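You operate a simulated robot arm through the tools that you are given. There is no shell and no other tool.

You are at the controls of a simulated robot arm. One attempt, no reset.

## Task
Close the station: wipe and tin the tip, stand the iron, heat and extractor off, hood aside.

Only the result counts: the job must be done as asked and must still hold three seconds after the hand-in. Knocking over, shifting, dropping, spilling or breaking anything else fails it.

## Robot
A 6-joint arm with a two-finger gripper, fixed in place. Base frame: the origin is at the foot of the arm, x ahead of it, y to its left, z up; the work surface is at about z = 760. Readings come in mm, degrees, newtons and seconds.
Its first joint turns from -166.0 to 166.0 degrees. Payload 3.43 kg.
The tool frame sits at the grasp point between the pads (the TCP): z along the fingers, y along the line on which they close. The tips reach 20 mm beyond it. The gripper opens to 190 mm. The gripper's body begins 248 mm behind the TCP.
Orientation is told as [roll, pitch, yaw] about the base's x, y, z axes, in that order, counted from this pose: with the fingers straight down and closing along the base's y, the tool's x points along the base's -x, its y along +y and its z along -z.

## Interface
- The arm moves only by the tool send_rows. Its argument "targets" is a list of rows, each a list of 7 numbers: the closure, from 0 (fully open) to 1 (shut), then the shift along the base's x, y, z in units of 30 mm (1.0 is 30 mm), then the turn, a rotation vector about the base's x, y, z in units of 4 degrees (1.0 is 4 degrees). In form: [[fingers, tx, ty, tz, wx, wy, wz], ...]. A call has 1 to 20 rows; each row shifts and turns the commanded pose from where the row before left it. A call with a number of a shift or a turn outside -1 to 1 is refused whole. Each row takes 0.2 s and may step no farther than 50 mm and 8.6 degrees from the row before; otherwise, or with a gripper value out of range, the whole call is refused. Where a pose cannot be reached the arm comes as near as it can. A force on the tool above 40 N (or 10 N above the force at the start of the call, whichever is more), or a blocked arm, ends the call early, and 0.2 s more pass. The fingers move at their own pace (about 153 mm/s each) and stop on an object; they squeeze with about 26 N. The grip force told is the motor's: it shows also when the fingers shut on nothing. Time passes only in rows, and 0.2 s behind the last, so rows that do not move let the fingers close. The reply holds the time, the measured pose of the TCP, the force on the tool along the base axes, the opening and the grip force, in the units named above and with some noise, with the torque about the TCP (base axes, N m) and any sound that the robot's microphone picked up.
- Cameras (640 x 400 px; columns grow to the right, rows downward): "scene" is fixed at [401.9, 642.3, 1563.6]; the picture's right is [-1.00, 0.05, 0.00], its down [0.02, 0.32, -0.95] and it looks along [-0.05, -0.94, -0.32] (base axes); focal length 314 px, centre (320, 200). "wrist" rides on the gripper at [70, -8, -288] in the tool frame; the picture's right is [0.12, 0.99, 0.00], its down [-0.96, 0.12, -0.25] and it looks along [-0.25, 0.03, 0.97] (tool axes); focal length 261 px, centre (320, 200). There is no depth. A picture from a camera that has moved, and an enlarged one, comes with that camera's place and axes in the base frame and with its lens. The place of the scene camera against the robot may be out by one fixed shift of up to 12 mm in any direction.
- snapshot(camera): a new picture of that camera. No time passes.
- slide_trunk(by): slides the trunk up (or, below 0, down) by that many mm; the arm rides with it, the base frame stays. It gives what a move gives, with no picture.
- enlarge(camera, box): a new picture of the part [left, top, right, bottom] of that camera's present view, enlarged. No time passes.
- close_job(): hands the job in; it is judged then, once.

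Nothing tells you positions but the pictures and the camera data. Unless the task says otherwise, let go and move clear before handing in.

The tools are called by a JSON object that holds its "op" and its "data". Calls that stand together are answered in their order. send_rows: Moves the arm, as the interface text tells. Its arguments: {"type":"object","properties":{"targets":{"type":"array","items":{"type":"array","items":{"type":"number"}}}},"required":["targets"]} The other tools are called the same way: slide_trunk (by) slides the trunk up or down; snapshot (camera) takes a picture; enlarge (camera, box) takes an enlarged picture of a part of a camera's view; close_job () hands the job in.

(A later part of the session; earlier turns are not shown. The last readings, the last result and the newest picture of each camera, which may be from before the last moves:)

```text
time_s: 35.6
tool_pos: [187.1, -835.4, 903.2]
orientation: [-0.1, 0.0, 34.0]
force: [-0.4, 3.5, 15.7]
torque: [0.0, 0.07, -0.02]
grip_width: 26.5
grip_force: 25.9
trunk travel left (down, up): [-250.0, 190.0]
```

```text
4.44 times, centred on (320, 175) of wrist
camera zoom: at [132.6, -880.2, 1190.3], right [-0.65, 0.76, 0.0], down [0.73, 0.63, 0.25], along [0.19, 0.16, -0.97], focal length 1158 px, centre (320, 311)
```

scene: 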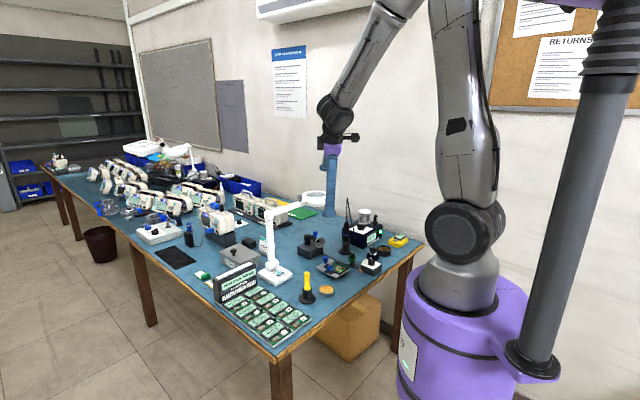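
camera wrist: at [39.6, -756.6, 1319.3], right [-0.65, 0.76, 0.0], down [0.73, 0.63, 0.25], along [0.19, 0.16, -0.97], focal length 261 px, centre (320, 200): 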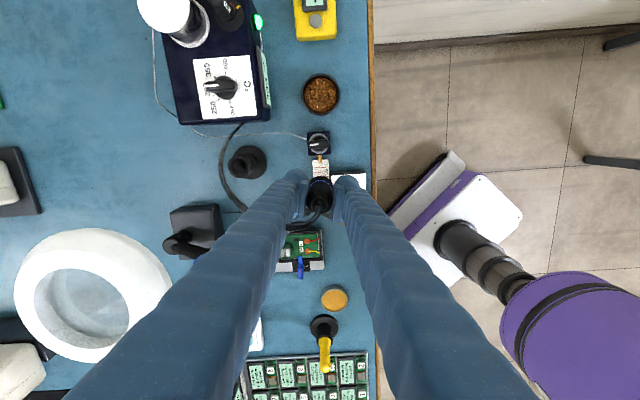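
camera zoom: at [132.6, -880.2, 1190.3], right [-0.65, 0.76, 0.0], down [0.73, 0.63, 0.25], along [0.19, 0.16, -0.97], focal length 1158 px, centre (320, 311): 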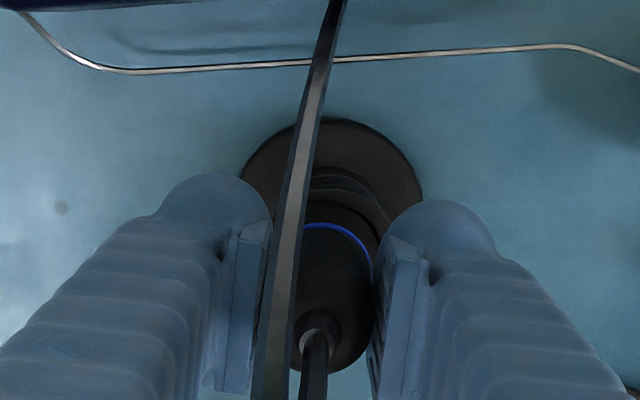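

The iron is touching but ~3 mm proud with a small side force toward +y, so I'm slightly off-axis. I'll raise a little, shift ~2.5 mm and reseat.

{"op": "send_rows", "data": {"targets": [[1, 0, 0, 0.12, 0, 0, 0], [1, -0.05, 0.065, 0, 0, 0, 0], [1, 0, 0, 0, 0, 0, 0]]}}

{"op": "enlarge", "data": {"camera": "wrist", "box": [270, 130, 370, 220]}}

{"op": "enlarge", "data": {"camera": "scene", "box": [330, 220, 360, 250]}}

```text
time_s: 36.4
tool_pos: [185.4, -833.7, 906.1]
orientation: [0.0, 0.1, 34.1]
force: [-0.8, 0.2, -1.5]
torque: [-0.03, 0.03, -0.02]
grip_width: 26.2
grip_force: 26.1
trunk travel left (down, up): [-250.0, 190.0]
```

```text
4.44 times, centred on (320, 175) of wrist
camera zoom: at [131.6, -879.4, 1193.0], right [-0.65, 0.76, 0.0], down [0.73, 0.63, 0.25], along [0.19, 0.16, -0.97], focal length 1158 px, centre (320, 311)
```

zoom: 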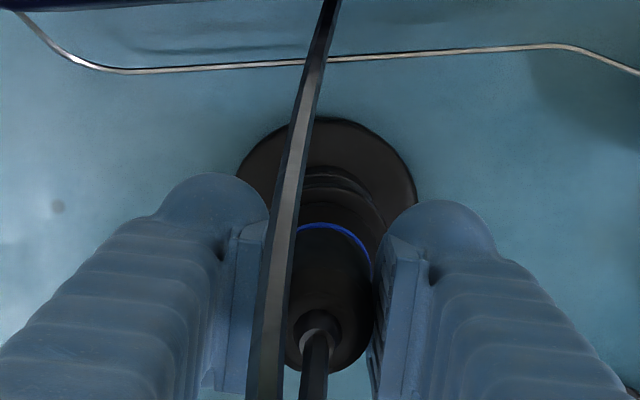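

```text
13.33 times, centred on (345, 235) of scene
camera zoom: at [401.9, 642.3, 1563.6], right [-1.0, 0.05, 0.0], down [0.02, 0.32, -0.95], along [-0.05, -0.94, -0.32], focal length 4184 px, centre (-13, -267)
```

zoom: 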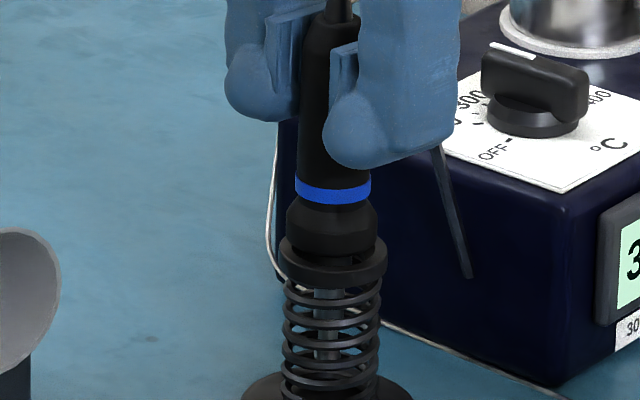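

{"op": "send_rows", "data": {"targets": [[1, -0.045, 0.05, 0, 0, 0, 0], [1, 0, 0, -0.06, 0, 0, 0], [1, 0, 0, -0.06, 0, 0, 0], [1, 0, 0, 0, 0, 0, 0]]}}

{"op": "enlarge", "data": {"camera": "scene", "box": [290, 225, 360, 275]}}

{"op": "enlarge", "data": {"camera": "wrist", "box": [270, 130, 370, 220]}}

```text
time_s: 37.4
tool_pos: [185.7, -831.7, 903.4]
orientation: [-0.1, 0.0, 34.1]
force: [0.8, 3.1, 9.3]
torque: [0.0, 0.01, 0.0]
grip_width: 26.2
grip_force: 26.4
trunk travel left (down, up): [-250.0, 190.0]
```

```text
8.00 times, centred on (325, 250) of scene
camera zoom: at [401.9, 642.3, 1563.6], right [-1.0, 0.05, 0.0], down [0.02, 0.32, -0.95], along [-0.05, -0.94, -0.32], focal length 2510 px, centre (280, -200)
```

zoom: 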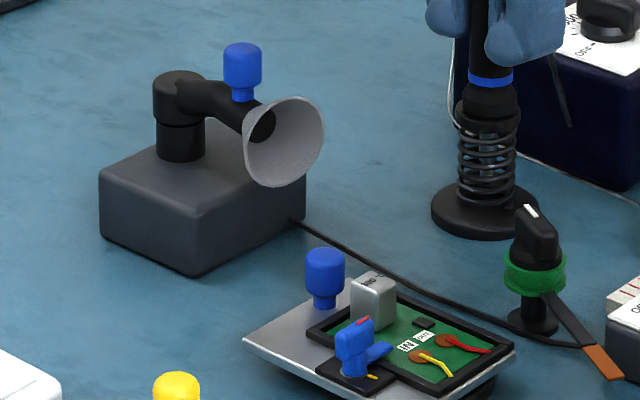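

```text
4.44 times, centred on (320, 175) of wrist
camera zoom: at [129.8, -877.4, 1190.3], right [-0.65, 0.76, 0.0], down [0.73, 0.63, 0.25], along [0.19, 0.16, -0.97], focal length 1158 px, centre (320, 311)
```

zoom: 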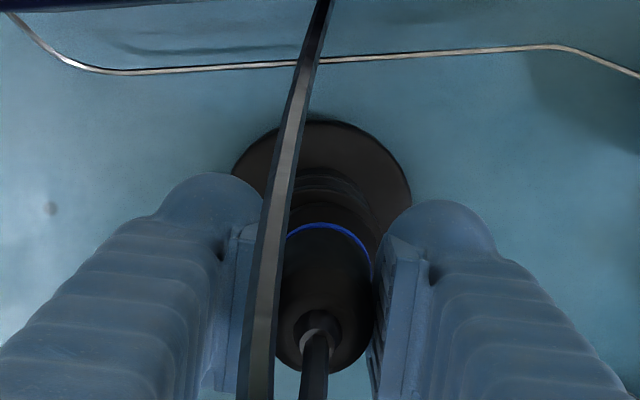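

{"op": "send_rows", "data": {"targets": [[1, 0, 0, 0.06, 0, 0, 0], [1, 0, 0.06, 0, 0, 0, 0], [1, 0, 0, -0.06, 0, 0, 0], [1, 0, 0, -0.04, 0, 0, 0], [1, 0, 0, 0, 0, 0, 0]]}}

{"op": "enlarge", "data": {"camera": "scene", "box": [290, 225, 360, 275]}}

```text
time_s: 38.6
tool_pos: [184.0, -828.9, 903.4]
orientation: [0.0, 0.1, 34.0]
force: [-1.4, 1.7, 13.0]
torque: [0.02, 0.17, -0.03]
grip_width: 26.3
grip_force: 25.6
trunk travel left (down, up): [-250.0, 190.0]
```

```text
8.00 times, centred on (325, 250) of scene
camera zoom: at [401.9, 642.3, 1563.6], right [-1.0, 0.05, 0.0], down [0.02, 0.32, -0.95], along [-0.05, -0.94, -0.32], focal length 2510 px, centre (280, -200)
```

zoom: 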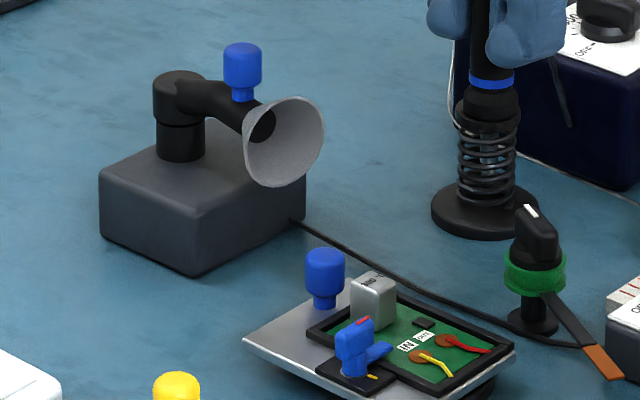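

Seated within about a millimetre, with little side force. Releasing the handle and checking that the iron stays put.

{"op": "send_rows", "data": {"targets": [[0.75, 0, 0, 0, 0, 0, 0], [0.6, 0, 0, 0, 0, 0, 0], [0.45, 0, 0, 0, 0, 0, 0], [0.45, 0, 0, 0, 0, 0, 0]]}}

{"op": "enlarge", "data": {"camera": "scene", "box": [290, 225, 360, 275]}}

{"op": "enlarge", "data": {"camera": "wrist", "box": [270, 130, 370, 220]}}

{"op": "enlarge", "data": {"camera": "scene", "box": [300, 180, 400, 260]}}

```text
time_s: 39.6
tool_pos: [183.7, -830.5, 902.6]
orientation: [0.1, -0.1, 34.0]
force: [-0.5, -1.2, -0.7]
torque: [0.02, -0.01, -0.03]
grip_width: 104.9
grip_force: 0.0
trunk travel left (down, up): [-250.0, 190.0]
```

```text
8.00 times, centred on (325, 250) of scene
camera zoom: at [401.9, 642.3, 1563.6], right [-1.0, 0.05, 0.0], down [0.02, 0.32, -0.95], along [-0.05, -0.94, -0.32], focal length 2510 px, centre (280, -200)
```

zoom: 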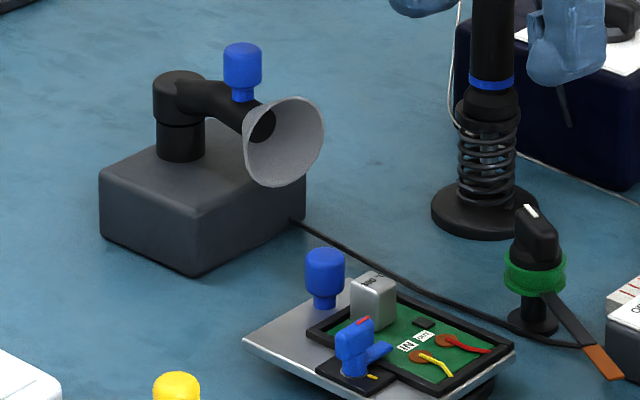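

```text
4.44 times, centred on (320, 175) of wrist
camera zoom: at [129.8, -875.2, 1188.8], right [-0.65, 0.76, 0.0], down [0.73, 0.63, 0.25], along [0.19, 0.16, -0.97], focal length 1158 px, centre (320, 311)
```

zoom: 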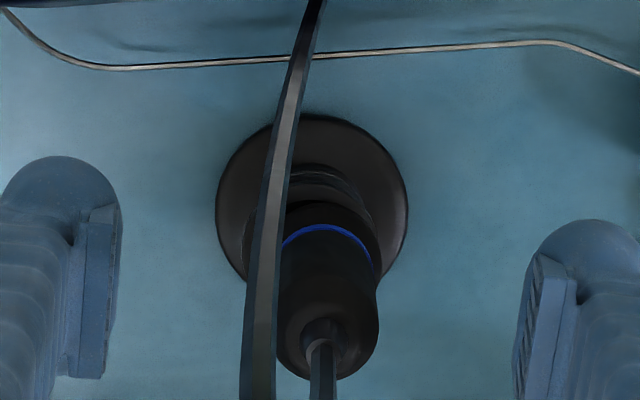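

```text
5.00 times, centred on (350, 220) of scene
camera zoom: at [401.9, 642.3, 1563.6], right [-1.0, 0.05, 0.0], down [0.02, 0.32, -0.95], along [-0.05, -0.94, -0.32], focal length 1569 px, centre (170, 100)
```

zoom: 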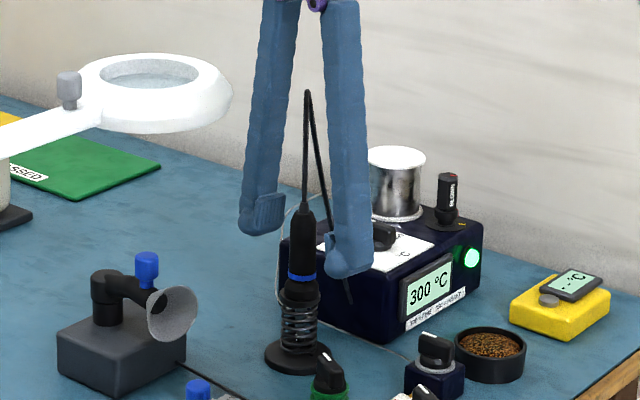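

The iron stands in its holder as before. Next: rise clear, move above the station's heat dial (about (89, -929)) and turn the gripper to match the knob bar.

{"op": "send_rows", "data": {"targets": [[0.45, 0, 0, 1, 0, 0, 0], [0.45, 0, 0, 1, 0, 0, 0], [0.45, 0, 0, 1, 0, 0, 0], [0.45, 0, 0, 1, 0, 0, 0], [0.45, 0, 0, 1, 0, 0, 0], [0.45, 0, 0, 1, 0, 0, 0], [0.45, 0, 0, 1, 0, 0, 0], [0.45, -0.8, -0.83, 0, 0, 0, 0], [0.45, -0.8, -0.83, 0, 0, 0, -1], [0.45, -0.8, -0.83, 0, 0, 0, -1], [0.45, -0.8, -0.83, 0, 0, 0, -1], [0.45, 0, 0, 0, 0, 0, -1], [0.45, 0, 0, 0, 0, 0, -1], [0.45, 0, 0, 0, 0, 0, -1], [0.45, 0, 0, 0, 0, 0, -1], [0.45, 0, 0, 0, 0, 0, -1], [0.45, 0, 0, 0, 0, 0, -1], [0.45, 0, 0, 0, 0, 0, -1], [0.45, 0, 0, 0, 0, 0, -1], [0.45, 0, 0, 0, 0, 0, -1]]}}

{"op": "snapshot", "data": {"camera": "wrist"}}

{"op": "enlarge", "data": {"camera": "scene", "box": [300, 160, 420, 260]}}

```text
time_s: 43.8
tool_pos: [89.6, -929.1, 1111.0]
orientation: [0.0, 0.0, -14.1]
force: [0.0, -0.5, -0.4]
torque: [-0.02, 0.02, 0.0]
grip_width: 104.6
grip_force: 0.1
trunk travel left (down, up): [-250.0, 190.0]
```

```text
taken
camera wrist: at [17.8, -920.1, 1397.9], right [0.13, 0.99, 0.0], down [0.96, -0.12, 0.25], along [0.25, -0.03, -0.97], focal length 261 px, centre (320, 200)
```

wrist: 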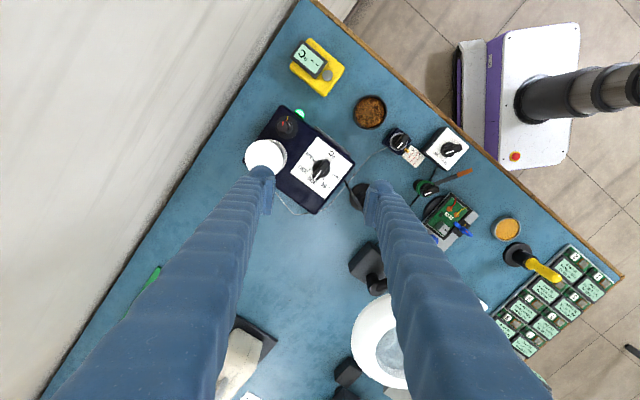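

```text
4.00 times, centred on (360, 210) of scene
camera zoom: at [401.9, 642.3, 1563.6], right [-1.0, 0.05, 0.0], down [0.02, 0.32, -0.95], along [-0.05, -0.94, -0.32], focal length 1255 px, centre (160, 160)
```

zoom: 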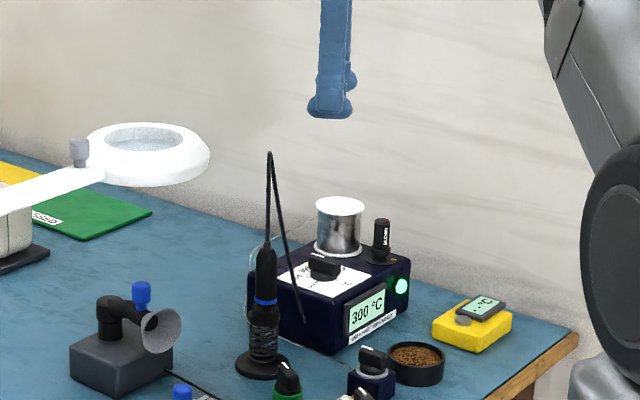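

{"op": "enlarge", "data": {"camera": "wrist", "box": [285, 130, 365, 210]}}

```text
5.00 times, centred on (325, 170) of wrist
camera zoom: at [17.8, -920.1, 1397.9], right [0.13, 0.99, 0.0], down [0.96, -0.12, 0.25], along [0.25, -0.03, -0.97], focal length 1303 px, centre (295, 350)
```

zoom: 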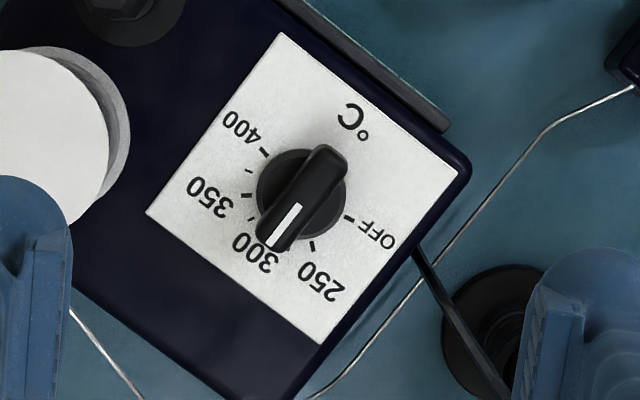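

The dial sits at about (93.7, -926.2), knob top z≈870, pointing at 300; OFF lies about +100° (counter-clockwise from above). I'll align yaw to -45°, lower, and check.

{"op": "send_rows", "data": {"targets": [[0.6, 0.14, 0.1, 0, 0, 0, -1], [0.65, 0, 0, 0, 0, 0, -1], [0.65, 0, 0, 0, 0, 0, -1], [0.65, 0, 0, 0, 0, 0, -1], [0.65, 0, 0, 0, 0, 0, -1], [0.65, 0, 0, 0, 0, 0, -1], [0.65, 0, 0, 0, 0, 0, -1], [0.65, 0, 0, 0, 0, 0, -0.7], [0.65, 0, 0, -1, 0, 0, 0], [0.65, 0, 0, -1, 0, 0, 0], [0.65, 0, 0, -1, 0, 0, 0], [0.65, 0, 0, -1, 0, 0, 0], [0.65, 0, 0, -1, 0, 0, 0], [0.65, 0, 0, -1, 0, 0, 0], [0.65, 0, 0, 0, 0, 0, 0]]}}

{"op": "enlarge", "data": {"camera": "wrist", "box": [270, 130, 370, 220]}}

{"op": "enlarge", "data": {"camera": "scene", "box": [340, 190, 400, 250]}}

```text
time_s: 47.0
tool_pos: [93.3, -927.2, 930.7]
orientation: [-0.1, 0.0, -44.8]
force: [0.5, -0.5, -0.2]
torque: [0.04, 0.01, 0.01]
grip_width: 66.2
grip_force: 0.0
trunk travel left (down, up): [-250.0, 190.0]
```

```text
4.44 times, centred on (320, 175) of wrist
camera zoom: at [36.3, -882.8, 1217.3], right [0.62, 0.79, 0.0], down [0.76, -0.6, 0.25], along [0.2, -0.15, -0.97], focal length 1158 px, centre (320, 311)
```

zoom: 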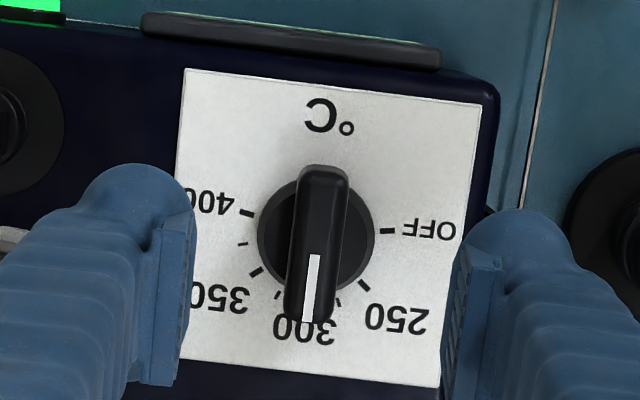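

```text
6.67 times, centred on (370, 220) of scene
camera zoom: at [401.9, 642.3, 1563.6], right [-1.0, 0.05, 0.0], down [0.02, 0.32, -0.95], along [-0.05, -0.94, -0.32], focal length 2092 px, centre (-13, 67)
```

zoom: 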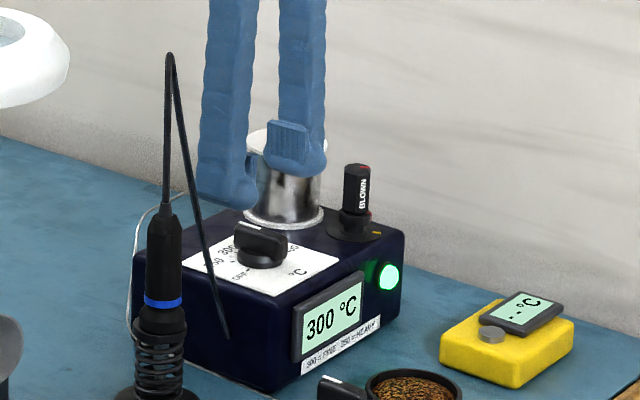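

Alignment with the knob bar is excellent. Lowering to the bar and closing on it.

{"op": "send_rows", "data": {"targets": [[0.65, 0, 0, -1, 0, 0, 0], [0.65, 0, 0, -0.5, 0, 0, 0], [0.65, 0, 0, -0.33, 0, 0, 0], [0.65, 0, 0, 0, 0, 0, 0]]}}

{"op": "enlarge", "data": {"camera": "scene", "box": [350, 200, 390, 240]}}

{"op": "enlarge", "data": {"camera": "wrist", "box": [270, 130, 370, 220]}}

```text
time_s: 48.0
tool_pos: [92.6, -926.3, 877.4]
orientation: [0.0, 0.0, -44.8]
force: [-0.2, 0.4, -0.1]
torque: [0.0, 0.01, 0.01]
grip_width: 66.7
grip_force: 0.0
trunk travel left (down, up): [-250.0, 190.0]
```

```text
10.00 times, centred on (370, 220) of scene
camera zoom: at [401.9, 642.3, 1563.6], right [-1.0, 0.05, 0.0], down [0.02, 0.32, -0.95], along [-0.05, -0.94, -0.32], focal length 3138 px, centre (-180, 0)
```

zoom: 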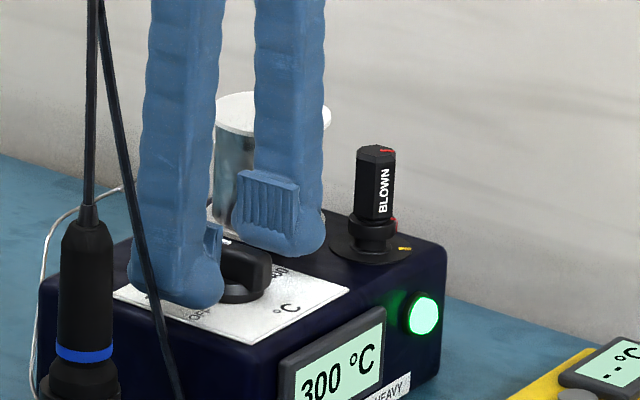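

```text
4.44 times, centred on (320, 175) of wrist
camera zoom: at [36.1, -882.3, 1163.5], right [0.62, 0.79, 0.0], down [0.76, -0.6, 0.25], along [0.2, -0.15, -0.97], focal length 1158 px, centre (320, 311)
```

zoom: 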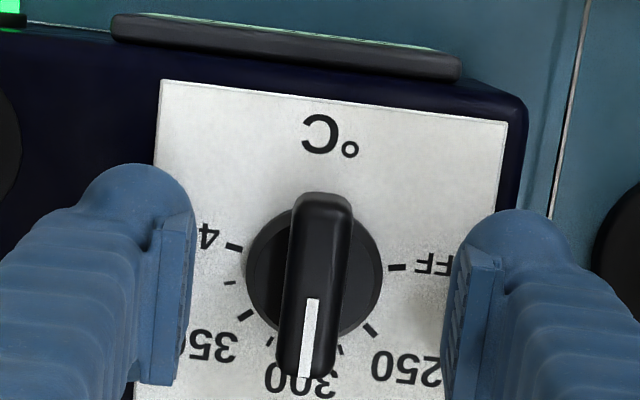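

{"op": "send_rows", "data": {"targets": [[0.8, 0, 0, 0, 0, 0, 0], [1, 0, 0, 0, 0, 0, 0], [1, 0, 0, 0, 0, 0, 0], [1, 0, 0, 0, 0, 0, 0]]}}

```text
time_s: 49.0
tool_pos: [92.2, -928.3, 876.5]
orientation: [0.0, -0.1, -44.8]
force: [-9.1, -12.6, -3.2]
torque: [-0.16, 0.09, 0.03]
grip_width: 15.0
grip_force: 45.0
trunk travel left (down, up): [-250.0, 190.0]
```

{"op": "send_rows", "data": {"targets": [[1, -0.03, -0.035, 0, 0, 0, 0], [1, 0, 0, 0, 0, 0, 0]]}}

```text
time_s: 49.6
tool_pos: [91.8, -929.0, 876.7]
orientation: [0.1, 0.0, -44.8]
force: [-2.8, -7.8, 0.2]
torque: [-0.06, 0.03, 0.0]
grip_width: 14.9
grip_force: 45.0
trunk travel left (down, up): [-250.0, 190.0]
```

{"op": "send_rows", "data": {"targets": [[1, -0.01, -0.03, 0, 0, 0, 0.5], [1, 0, 0, 0, 0, 0, 1], [1, 0, 0, 0, 0, 0, 1], [1, 0, 0, 0, 0, 0, 1], [1, 0, 0, 0, 0, 0, 0]]}}

{"op": "enlarge", "data": {"camera": "scene", "box": [350, 200, 400, 250]}}

```text
time_s: 50.8
tool_pos: [92.5, -927.6, 876.0]
orientation: [0.0, 0.1, -30.8]
force: [8.5, 10.8, 0.2]
torque: [0.09, -0.09, -0.02]
grip_width: 15.1
grip_force: 44.9
trunk travel left (down, up): [-250.0, 190.0]
```

```text
8.00 times, centred on (375, 225) of scene
camera zoom: at [401.9, 642.3, 1563.6], right [-1.0, 0.05, 0.0], down [0.02, 0.32, -0.95], along [-0.05, -0.94, -0.32], focal length 2510 px, centre (-120, 0)
```

zoom: 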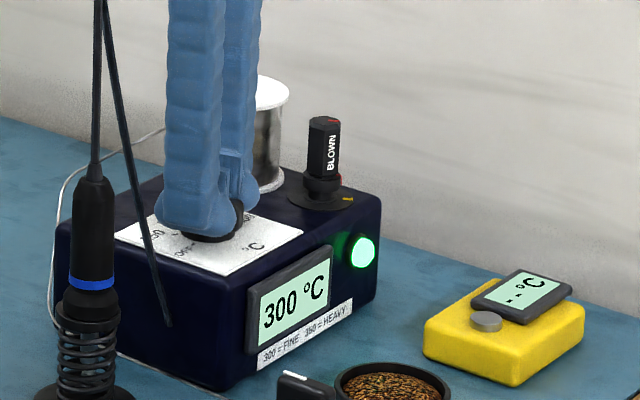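

{"op": "send_rows", "data": {"targets": [[1, 0.015, 0.02, 0, 0, 0, 1], [1, 0, 0, 0, 0, 0, 1], [1, 0, 0, 0, 0, 0, 1], [1, 0, 0, 0, 0, 0, 1], [1, 0, 0, 0, 0, 0, 1], [1, 0, 0, 0, 0, 0, 0]]}}

{"op": "enlarge", "data": {"camera": "scene", "box": [350, 200, 400, 250]}}

```text
time_s: 52.2
tool_pos: [91.5, -927.5, 876.9]
orientation: [0.0, 0.0, -10.8]
force: [6.9, 11.3, 2.5]
torque: [0.06, -0.07, 0.0]
grip_width: 14.8
grip_force: 44.7
trunk travel left (down, up): [-250.0, 190.0]
```

```text
8.00 times, centred on (375, 225) of scene
camera zoom: at [401.9, 642.3, 1563.6], right [-1.0, 0.05, 0.0], down [0.02, 0.32, -0.95], along [-0.05, -0.94, -0.32], focal length 2510 px, centre (-120, 0)
```

zoom: 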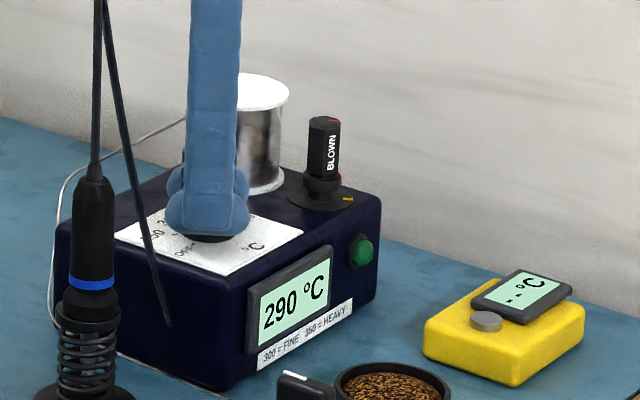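

The knob turns and the station reacts (290 °C, LED out). Continuing toward OFF.

{"op": "send_rows", "data": {"targets": [[1, 0.01, 0.02, 0, 0, 0, 1], [1, 0, 0, 0, 0, 0, 1], [1, 0, 0, 0, 0, 0, 1], [1, 0, 0, 0, 0, 0, 1], [1, 0, 0, 0, 0, 0, 1], [1, 0, 0, 0, 0, 0, 1], [1, 0, 0, 0, 0, 0, 1], [1, 0, 0, 0, 0, 0, 1], [1, 0, 0, 0, 0, 0, 0]]}}

{"op": "enlarge", "data": {"camera": "scene", "box": [350, 200, 400, 250]}}

```text
time_s: 54.2
tool_pos: [92.3, -925.9, 877.0]
orientation: [0.0, 0.0, 21.3]
force: [5.1, 10.0, 9.8]
torque: [0.12, -0.06, 0.0]
grip_width: 14.9
grip_force: 44.8
trunk travel left (down, up): [-250.0, 190.0]
```

```text
8.00 times, centred on (375, 225) of scene
camera zoom: at [401.9, 642.3, 1563.6], right [-1.0, 0.05, 0.0], down [0.02, 0.32, -0.95], along [-0.05, -0.94, -0.32], focal length 2510 px, centre (-120, 0)
```

zoom: 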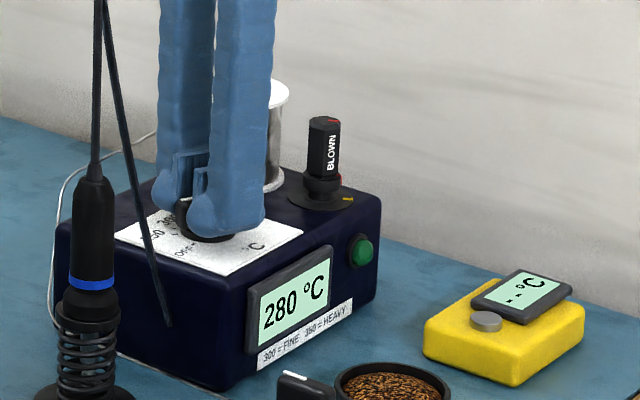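

{"op": "send_rows", "data": {"targets": [[1, 0.01, 0.02, 0.02, 0, 0, 1], [1, 0, 0, 0, 0, 0, 1], [1, 0, 0, 0, 0, 0, 1], [1, 0, 0, 0, 0, 0, 1], [1, 0, 0, 0, 0, 0, 1], [1, 0, 0, 0, 0, 0, 1], [1, 0, 0, 0, 0, 0, 1], [1, 0, 0, 0, 0, 0, 1], [1, 0, 0, 0, 0, 0, 0]]}}

{"op": "enlarge", "data": {"camera": "scene", "box": [350, 200, 400, 250]}}

{"op": "enlarge", "data": {"camera": "wrist", "box": [270, 130, 370, 220]}}

```text
time_s: 56.2
tool_pos: [92.2, -927.0, 876.5]
orientation: [0.0, 0.0, 53.1]
force: [-6.5, 8.6, -9.1]
torque: [-0.16, 0.2, -0.03]
grip_width: 15.0
grip_force: 44.5
trunk travel left (down, up): [-250.0, 190.0]
```

```text
8.00 times, centred on (375, 225) of scene
camera zoom: at [401.9, 642.3, 1563.6], right [-1.0, 0.05, 0.0], down [0.02, 0.32, -0.95], along [-0.05, -0.94, -0.32], focal length 2510 px, centre (-120, 0)
```

zoom: 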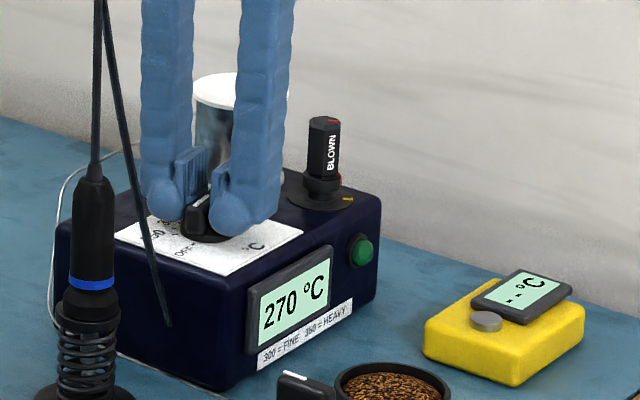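

```text
4.44 times, centred on (320, 175) of wrist
camera zoom: at [55.5, -987.4, 1163.3], right [-0.87, 0.5, 0.0], down [0.48, 0.84, 0.25], along [0.12, 0.22, -0.97], focal length 1158 px, centre (320, 311)
```

zoom: 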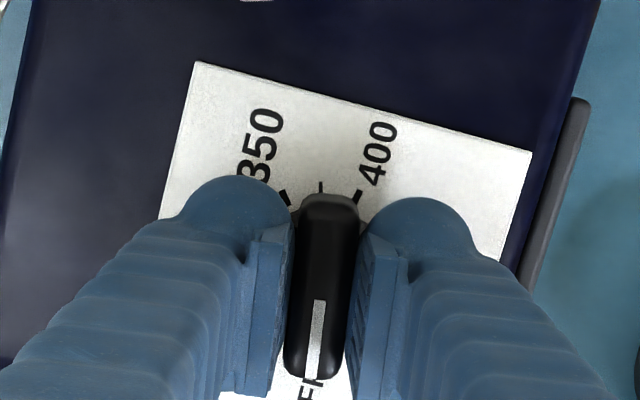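

{"op": "send_rows", "data": {"targets": [[1, 0, 0, 0, 0, 0, 0.4], [1, 0, 0, 0, 0, 0, 0.4], [1, 0, 0, 0, 0, 0, 0]]}}

{"op": "enlarge", "data": {"camera": "wrist", "box": [270, 130, 370, 260]}}

```text
time_s: 57.0
tool_pos: [92.5, -926.1, 875.9]
orientation: [0.1, 0.0, 56.4]
force: [-12.7, 14.3, -11.8]
torque: [0.11, 0.09, -0.37]
grip_width: 15.0
grip_force: 44.9
trunk travel left (down, up): [-250.0, 190.0]
```

```text
3.08 times, centred on (320, 195) of wrist
camera zoom: at [58.8, -989.4, 1163.3], right [-0.89, 0.45, 0.0], down [0.44, 0.86, 0.25], along [0.11, 0.22, -0.97], focal length 802 px, centre (320, 215)
```

zoom: 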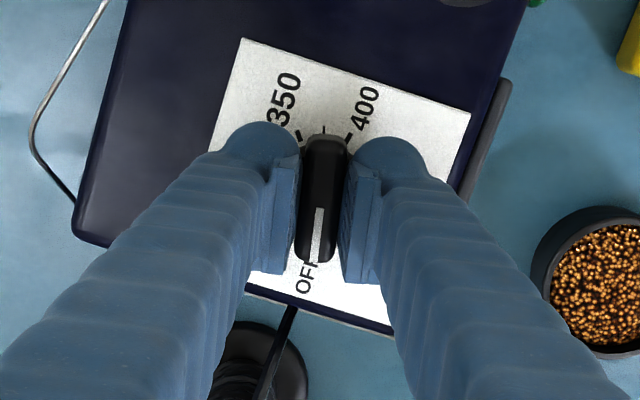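

A stop is felt (torque −0.37 N·m) right at OFF. Releasing the knob and rising to look.

{"op": "send_rows", "data": {"targets": [[1, 0, 0, 0, 0, 0, -0.25], [0.8, 0, 0, 0, 0, 0, 0], [0.65, 0, 0, 0, 0, 0, 0], [0.65, 0, 0, 0, 0, 0, 0], [0.65, 0, 0, 1, 0, 0, 0], [0.65, 0, 0, 1, 0, 0, 0], [0.65, 0, 0, 0, 0, 0, 0]]}}

{"op": "enlarge", "data": {"camera": "wrist", "box": [270, 130, 370, 220]}}

{"op": "enlarge", "data": {"camera": "scene", "box": [350, 200, 400, 250]}}

```text
time_s: 58.6
tool_pos: [92.2, -924.6, 936.3]
orientation: [0.1, 0.0, 55.3]
force: [0.0, 0.1, 0.5]
torque: [-0.03, 0.01, 0.02]
grip_width: 66.7
grip_force: 0.1
trunk travel left (down, up): [-250.0, 190.0]
```

```text
4.44 times, centred on (320, 175) of wrist
camera zoom: at [58.1, -987.3, 1224.1], right [-0.88, 0.47, 0.0], down [0.45, 0.86, 0.25], along [0.11, 0.22, -0.97], focal length 1158 px, centre (320, 311)
```

zoom: 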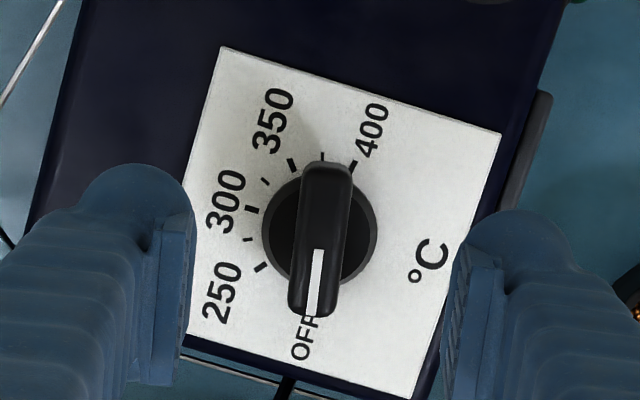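

```text
8.00 times, centred on (375, 225) of scene
camera zoom: at [401.9, 642.3, 1563.6], right [-1.0, 0.05, 0.0], down [0.02, 0.32, -0.95], along [-0.05, -0.94, -0.32], focal length 2510 px, centre (-120, 0)
```

zoom: 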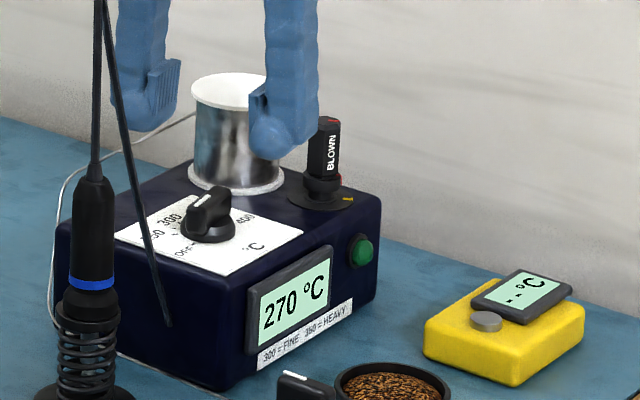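

The dial points at OFF and the display is cooling. Now to the extractor's white ON/OFF box (knob at about (90, -635), top z≈813): raising, travelling and yawing toward -77°.

{"op": "send_rows", "data": {"targets": [[0.65, 0, 0, 1, 0, 0, -1], [0.65, 0, 0, 1, 0, 0, -1], [0.65, 0, 0.97, 0, 0, 0, -1], [0.65, 0, 0.97, 0, 0, 0, -1], [0.65, 0, 0.97, 0, 0, 0, -1], [0.65, 0, 0.97, 0, 0, 0, -1], [0.65, 0, 0.97, 0, 0, 0, -1], [0.65, 0, 0.97, 0, 0, 0, -1], [0.65, 0, 0.97, 0, 0, 0, -1], [0.65, 0, 0.97, 0, 0, 0, -1], [0.65, 0, 0.97, 0, 0, 0, -1], [0.65, 0, 0.97, 0, 0, 0, -1], [0.65, 0, 0, 0, 0, 0, -1], [0.65, 0, 0, 0, 0, 0, -1], [0.65, 0, 0, 0, 0, 0, -1], [0.65, 0, 0, 0, 0, 0, -1], [0.65, 0, 0, 0, 0, 0, -1], [0.65, 0, 0, 0, 0, 0, -1], [0.65, 0, 0, 0, 0, 0, -1], [0.65, 0, 0, 0, 0, 0, -1]]}}

{"op": "send_rows", "data": {"targets": [[0.65, 0, 0, 0, 0, 0, -1], [0.65, 0, 0, 0, 0, 0, -1], [0.65, 0, 0, 0, 0, 0, -1], [0.65, 0, 0, 0, 0, 0, -1], [0.65, 0, 0, 0, 0, 0, -1], [0.65, 0, 0, 0, 0, 0, -1], [0.65, 0, 0, 0, 0, 0, -1], [0.65, 0, 0, 0, 0, 0, -1], [0.65, 0, 0, 0, 0, 0, -1], [0.65, 0, 0, 0, 0, 0, -1], [0.65, 0, 0, 0, 0, 0, -1], [0.65, 0, 0, 0, 0, 0, -1], [0.65, 0, 0, 0, 0, 0, 0]]}}

{"op": "snapshot", "data": {"camera": "wrist"}}

{"op": "enlarge", "data": {"camera": "wrist", "box": [280, 130, 360, 210]}}

{"op": "snapshot", "data": {"camera": "scene"}}

```text
time_s: 62.8
tool_pos: [92.4, -635.1, 997.5]
orientation: [-0.1, 0.0, -24.7]
force: [0.1, -0.7, -0.5]
torque: [0.0, 0.0, 0.01]
grip_width: 66.3
grip_force: 0.1
trunk travel left (down, up): [-250.0, 190.0]
```

```text
time_s: 65.6
tool_pos: [92.4, -636.6, 996.3]
orientation: [0.1, 0.0, -72.7]
force: [0.2, 0.3, -0.1]
torque: [0.02, 0.0, -0.02]
grip_width: 66.2
grip_force: 0.1
trunk travel left (down, up): [-250.0, 190.0]
```

```text
taken
camera wrist: at [62.4, -570.9, 1283.4], right [0.91, 0.41, 0.0], down [0.4, -0.88, 0.25], along [0.1, -0.23, -0.97], focal length 261 px, centre (320, 200)
```

wrist: 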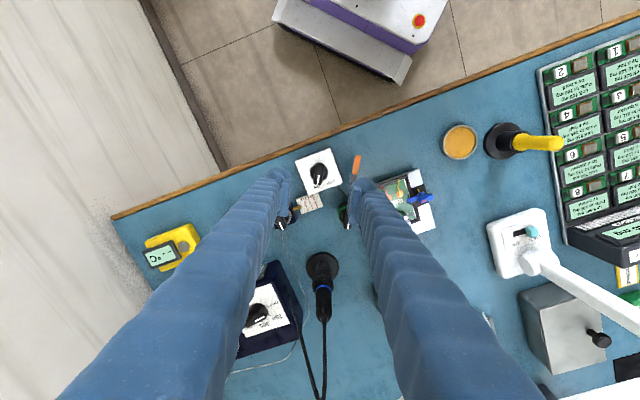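

```text
5.00 times, centred on (320, 170) of wrist
camera zoom: at [62.4, -570.9, 1283.4], right [0.91, 0.41, 0.0], down [0.4, -0.88, 0.25], along [0.1, -0.23, -0.97], focal length 1303 px, centre (320, 350)
```

zoom: 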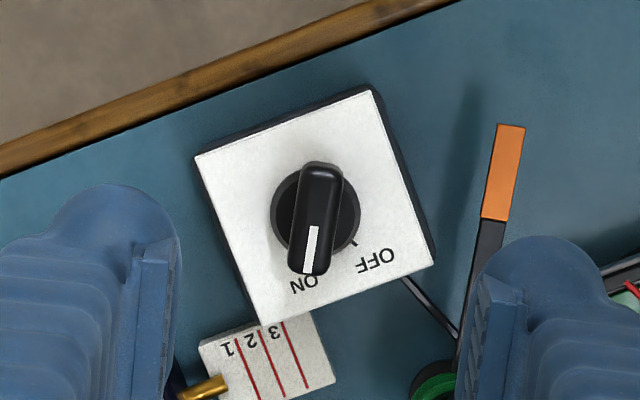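

```text
taken
```

scene: 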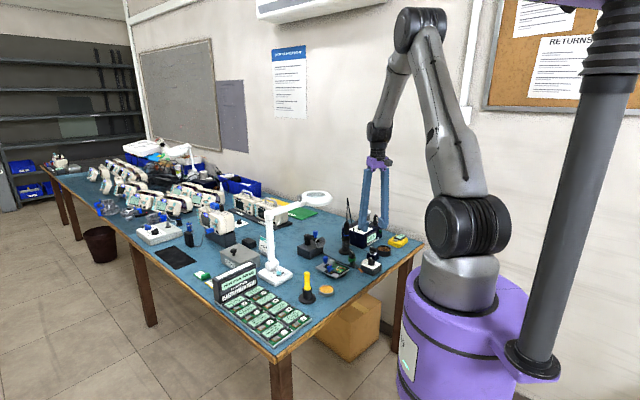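

{"op": "send_rows", "data": {"targets": [[0.65, 0, -0.07, -1, 0, 0, 0], [0.65, 0, 0, -1, 0, 0, 0], [0.65, 0, 0, -1, 0, 0, 0], [0.65, 0, 0, -1, 0, 0, 0], [0.65, 0, 0, 0, 0, 0, 0]]}}

{"op": "enlarge", "data": {"camera": "wrist", "box": [270, 130, 370, 220]}}

{"op": "enlarge", "data": {"camera": "scene", "box": [340, 220, 400, 280]}}

```text
time_s: 66.8
tool_pos: [91.9, -637.2, 875.1]
orientation: [-0.1, 0.0, -72.5]
force: [1.1, -0.1, -0.1]
torque: [0.04, -0.02, -0.01]
grip_width: 66.6
grip_force: 0.0
trunk travel left (down, up): [-250.0, 190.0]
```

```text
4.44 times, centred on (320, 175) of wrist
camera zoom: at [61.0, -571.7, 1162.3], right [0.91, 0.41, 0.0], down [0.4, -0.88, 0.25], along [0.1, -0.23, -0.97], focal length 1158 px, centre (320, 311)
```

zoom: 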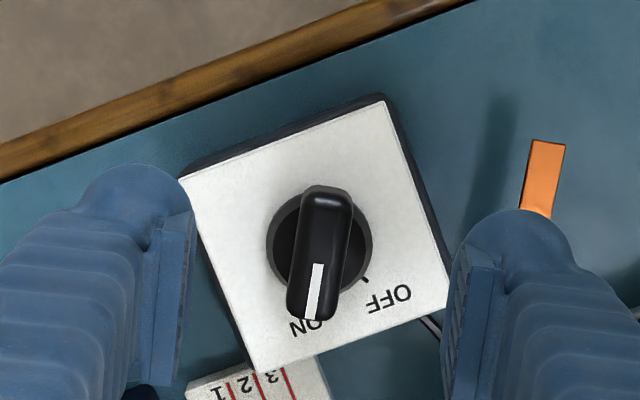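

```text
6.67 times, centred on (370, 250) of scene
camera zoom: at [401.9, 642.3, 1563.6], right [-1.0, 0.05, 0.0], down [0.02, 0.32, -0.95], along [-0.05, -0.94, -0.32], focal length 2092 px, centre (-13, -133)
```

zoom: 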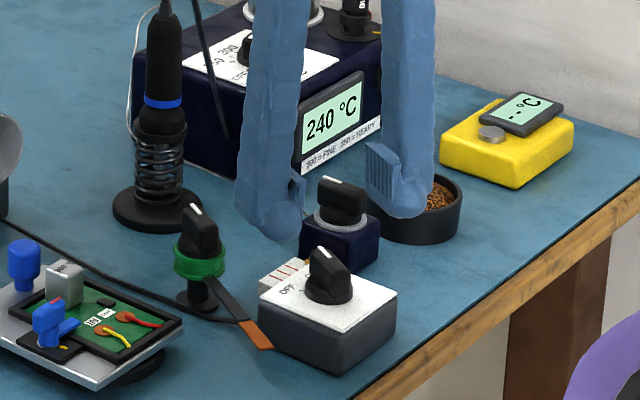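

{"op": "send_rows", "data": {"targets": [[0.72, 0.02, -0.03, -0.8, 0, 0, -0.2], [0.74, 0, 0, -0.7, 0, 0, 0], [0.74, 0, 0, -0.36, 0, 0, 0], [0.74, 0, 0, 0, 0, 0, 0]]}}

{"op": "enlarge", "data": {"camera": "wrist", "box": [270, 130, 370, 220]}}

{"op": "enlarge", "data": {"camera": "scene", "box": [350, 235, 390, 275]}}

```text
time_s: 67.8
tool_pos: [92.5, -637.1, 819.2]
orientation: [0.0, 0.0, -73.4]
force: [-0.2, -0.5, -0.2]
torque: [0.02, 0.02, -0.02]
grip_width: 49.3
grip_force: 0.1
trunk travel left (down, up): [-250.0, 190.0]
```

```text
4.44 times, centred on (320, 175) of wrist
camera zoom: at [63.4, -570.5, 1106.0], right [0.92, 0.4, 0.0], down [0.39, -0.89, 0.25], along [0.1, -0.23, -0.97], focal length 1158 px, centre (320, 311)
```

zoom: 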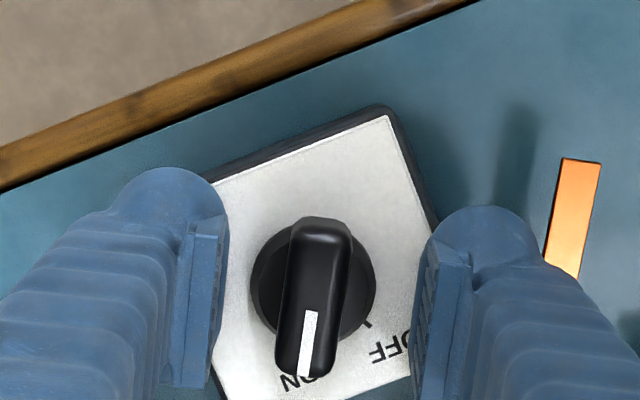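

```text
10.00 times, centred on (370, 255) of scene
camera zoom: at [401.9, 642.3, 1563.6], right [-1.0, 0.05, 0.0], down [0.02, 0.32, -0.95], along [-0.05, -0.94, -0.32], focal length 3138 px, centre (-180, -350)
```

zoom: 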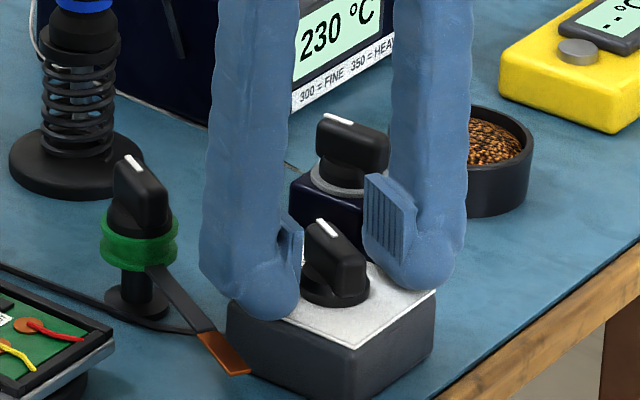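

{"op": "send_rows", "data": {"targets": [[0.8, -0.035, -0.015, 0, 0, 0, 0], [1, 0, 0, 0, 0, 0, 0], [1, 0, 0, 0, 0, 0, 0], [1, 0, 0, 0, 0, 0, 0]]}}

```text
time_s: 68.8
tool_pos: [91.9, -637.5, 818.9]
orientation: [0.0, 0.1, -73.4]
force: [-6.1, -2.9, -2.1]
torque: [-0.03, 0.03, 0.01]
grip_width: 14.9
grip_force: 45.3
trunk travel left (down, up): [-250.0, 190.0]
```

{"op": "send_rows", "data": {"targets": [[1, -0.015, 0, 0, 0, 0, 1], [1, 0, 0, 0, 0, 0, 1], [1, 0, 0, 0, 0, 0, 1], [1, 0, 0, 0, 0, 0, 1], [1, 0, 0, 0, 0, 0, 1], [1, 0, 0, 0, 0, 0, 1], [1, 0, 0, 0, 0, 0, 1], [1, 0, 0, 0, 0, 0, 1], [1, 0, 0, 0, 0, 0, 1], [1, 0, 0, 0, 0, 0, 1], [1, 0, 0, 0, 0, 0, 0]]}}

{"op": "enlarge", "data": {"camera": "wrist", "box": [270, 130, 370, 220]}}

```text
time_s: 70.8
tool_pos: [91.8, -639.0, 818.6]
orientation: [0.2, 0.2, -38.2]
force: [1.5, -5.6, -23.6]
torque: [-0.25, -0.24, 0.01]
grip_width: 15.1
grip_force: 45.1
trunk travel left (down, up): [-250.0, 190.0]
stopped in row 10: the force on the tool passed its limit at 40 N (the readings are from after the stop); the commanded pose is now the measured one
```

```text
4.44 times, centred on (320, 175) of wrist
camera zoom: at [30.2, -601.3, 1106.6], right [0.52, 0.85, 0.0], down [0.83, -0.5, 0.25], along [0.21, -0.12, -0.97], focal length 1158 px, centre (320, 311)
```

zoom: 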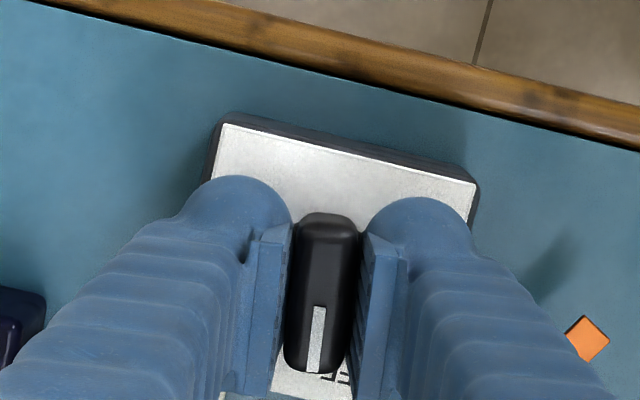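

{"op": "enlarge", "data": {"camera": "scene", "box": [340, 225, 400, 285]}}

{"op": "snapshot", "data": {"camera": "wrist"}}

```text
6.67 times, centred on (370, 255) of scene
camera zoom: at [401.9, 642.3, 1563.6], right [-1.0, 0.05, 0.0], down [0.02, 0.32, -0.95], along [-0.05, -0.94, -0.32], focal length 2092 px, centre (-13, -167)
```

zoom: 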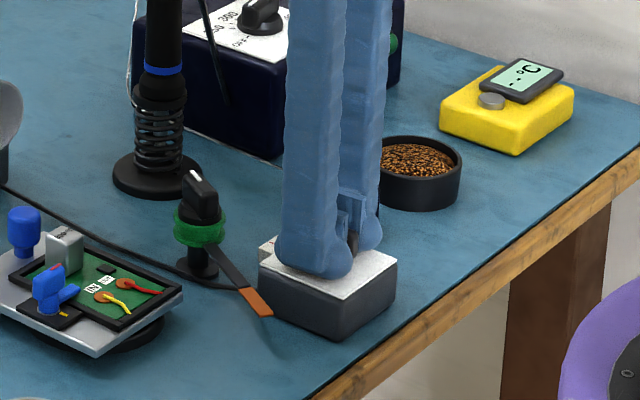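

```text
taken
camera wrist: at [30.2, -601.3, 1106.6], right [0.52, 0.85, 0.0], down [0.83, -0.5, 0.25], along [0.21, -0.12, -0.97], focal length 261 px, centre (320, 200)
```

wrist: 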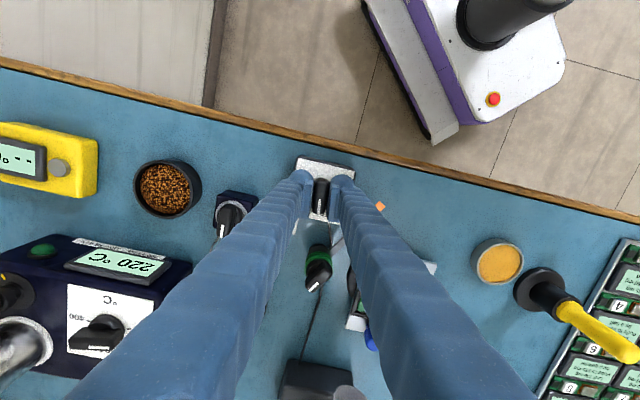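

{"op": "send_rows", "data": {"targets": [[1, 0, 0, -0.03, 0, 0, 0], [1, 0, 0, 0, 0, 0, 0]]}}

```text
time_s: 71.5
tool_pos: [92.4, -637.4, 819.0]
orientation: [0.1, 0.1, -38.0]
force: [7.3, -6.8, -20.8]
torque: [-0.14, -0.09, 0.02]
grip_width: 15.2
grip_force: 44.5
trunk travel left (down, up): [-250.0, 190.0]
```

{"op": "send_rows", "data": {"targets": [[0.85, 0, 0, 0, 0, 0, 0], [0.85, 0, 0, 0, 0, 0, 0], [1, 0, 0, 0, 0, 0, 0], [1, 0, 0, 0, 0, 0, 0], [1, 0, 0, 0, 0, 0, 0]]}}

{"op": "enlarge", "data": {"camera": "wrist", "box": [270, 130, 370, 220]}}

```text
time_s: 72.7
tool_pos: [90.9, -636.9, 820.4]
orientation: [0.2, 0.1, -38.2]
force: [-5.1, -0.4, 10.4]
torque: [0.09, 0.15, 0.02]
grip_width: 14.9
grip_force: 45.0
trunk travel left (down, up): [-250.0, 190.0]
```

```text
4.44 times, centred on (320, 175) of wrist
camera zoom: at [29.0, -599.8, 1107.9], right [0.52, 0.85, 0.0], down [0.83, -0.5, 0.25], along [0.21, -0.13, -0.97], focal length 1158 px, centre (320, 311)
```

zoom: 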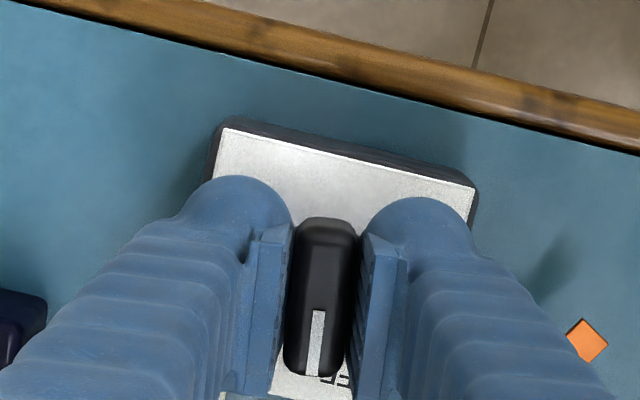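

{"op": "send_rows", "data": {"targets": [[1, 0, 0, 0.01, 0, 0, 1], [1, 0, 0, 0, 0, 0, 1], [1, 0, 0, 0, 0, 0, 1], [1, 0, 0, 0, 0, 0, 0.8], [1, 0, 0, 0, 0, 0, 0]]}}

{"op": "enlarge", "data": {"camera": "wrist", "box": [270, 130, 370, 260]}}

```text
time_s: 74.0
tool_pos: [91.0, -636.7, 821.5]
orientation: [0.1, 0.1, -22.9]
force: [-3.9, 3.9, 11.9]
torque: [0.58, 1.25, -0.01]
grip_width: 14.9
grip_force: 44.9
trunk travel left (down, up): [-250.0, 190.0]
stopped in row 5: the force on the tool passed its limit at 41 N (the readings are from after the stop); the commanded pose is now the measured one
```

```text
3.08 times, centred on (320, 195) of wrist
camera zoom: at [21.8, -617.2, 1107.8], right [0.28, 0.96, 0.0], down [0.93, -0.27, 0.25], along [0.24, -0.07, -0.97], focal length 802 px, centre (320, 215)
```

zoom: 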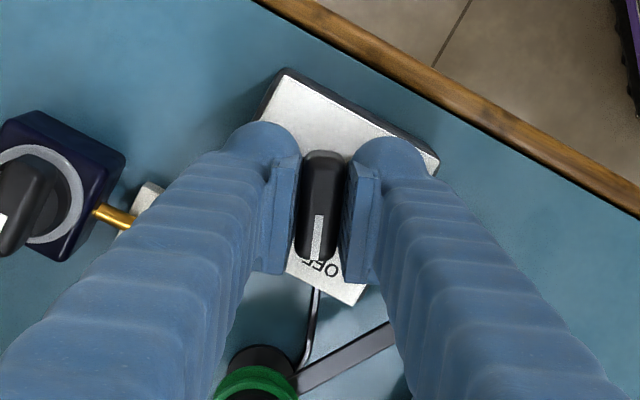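

{"op": "send_rows", "data": {"targets": [[0.85, 0, 0, 0, 0, 0, 0], [0.8, 0, 0, 0, 0, 0, 0], [0.7, 0, 0, 0, 0, 0, 0], [0.7, 0, 0, 1, 0, 0, 0], [0.7, 0, 0, 0.5, 0, 0, 0], [0.7, 0, 0, 0, 0, 0, 0]]}}

{"op": "enlarge", "data": {"camera": "wrist", "box": [270, 130, 370, 220]}}

{"op": "enlarge", "data": {"camera": "scene", "box": [340, 225, 400, 285]}}

```text
time_s: 75.3
tool_pos: [92.9, -639.0, 862.9]
orientation: [0.2, 0.0, -22.9]
force: [0.2, -0.1, 0.3]
torque: [0.03, 0.03, -0.01]
grip_width: 57.0
grip_force: 0.1
trunk travel left (down, up): [-250.0, 190.0]
```

```text
4.44 times, centred on (320, 175) of wrist
camera zoom: at [24.4, -619.4, 1150.2], right [0.28, 0.96, 0.0], down [0.93, -0.27, 0.25], along [0.24, -0.07, -0.97], focal length 1158 px, centre (320, 311)
```

zoom: 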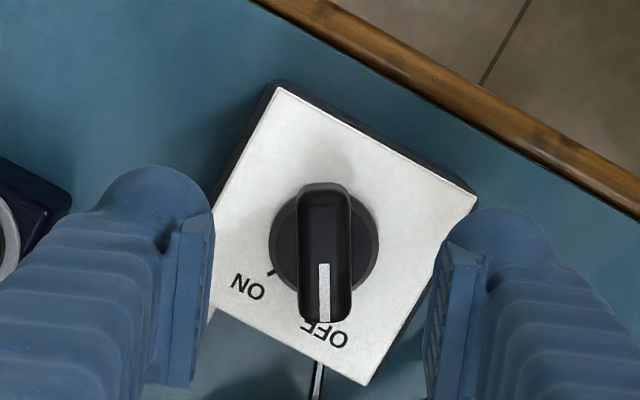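

```text
6.67 times, centred on (370, 255) of scene
camera zoom: at [401.9, 642.3, 1563.6], right [-1.0, 0.05, 0.0], down [0.02, 0.32, -0.95], along [-0.05, -0.94, -0.32], focal length 2092 px, centre (-13, -167)
```

zoom: 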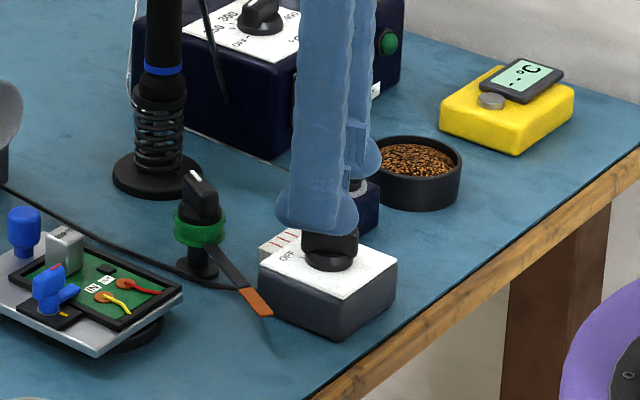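

The knob now points at OFF (about -17°). To be sure it's fully home I'll regrip squarely, slightly higher, and nudge it to its stop.

{"op": "send_rows", "data": {"targets": [[0.74, -0.01, 0.07, 0, -0.04, 0, 0.7], [0.74, 0, 0, -0.5, 0, 0, 0.7], [0.74, 0, 0, -0.5, 0, 0, 0], [0.74, 0, 0, -0.33, 0, 0, 0], [0.74, 0, 0, 0, 0, 0, 0]]}}

{"op": "enlarge", "data": {"camera": "wrist", "box": [270, 130, 370, 220]}}

```text
time_s: 76.5
tool_pos: [91.9, -636.9, 824.0]
orientation: [0.0, 0.0, -17.4]
force: [-0.4, 0.7, 0.6]
torque: [-0.01, -0.03, 0.03]
grip_width: 49.5
grip_force: 0.1
trunk travel left (down, up): [-250.0, 190.0]
```

```text
4.44 times, centred on (320, 175) of wrist
camera zoom: at [19.9, -622.0, 1111.2], right [0.18, 0.98, 0.0], down [0.95, -0.18, 0.25], along [0.24, -0.05, -0.97], focal length 1158 px, centre (320, 311)
```

zoom: 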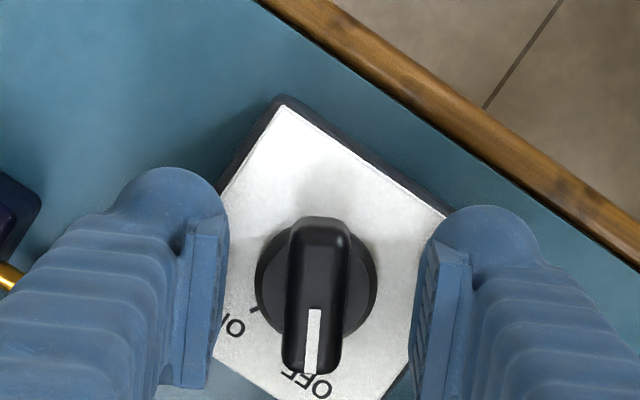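

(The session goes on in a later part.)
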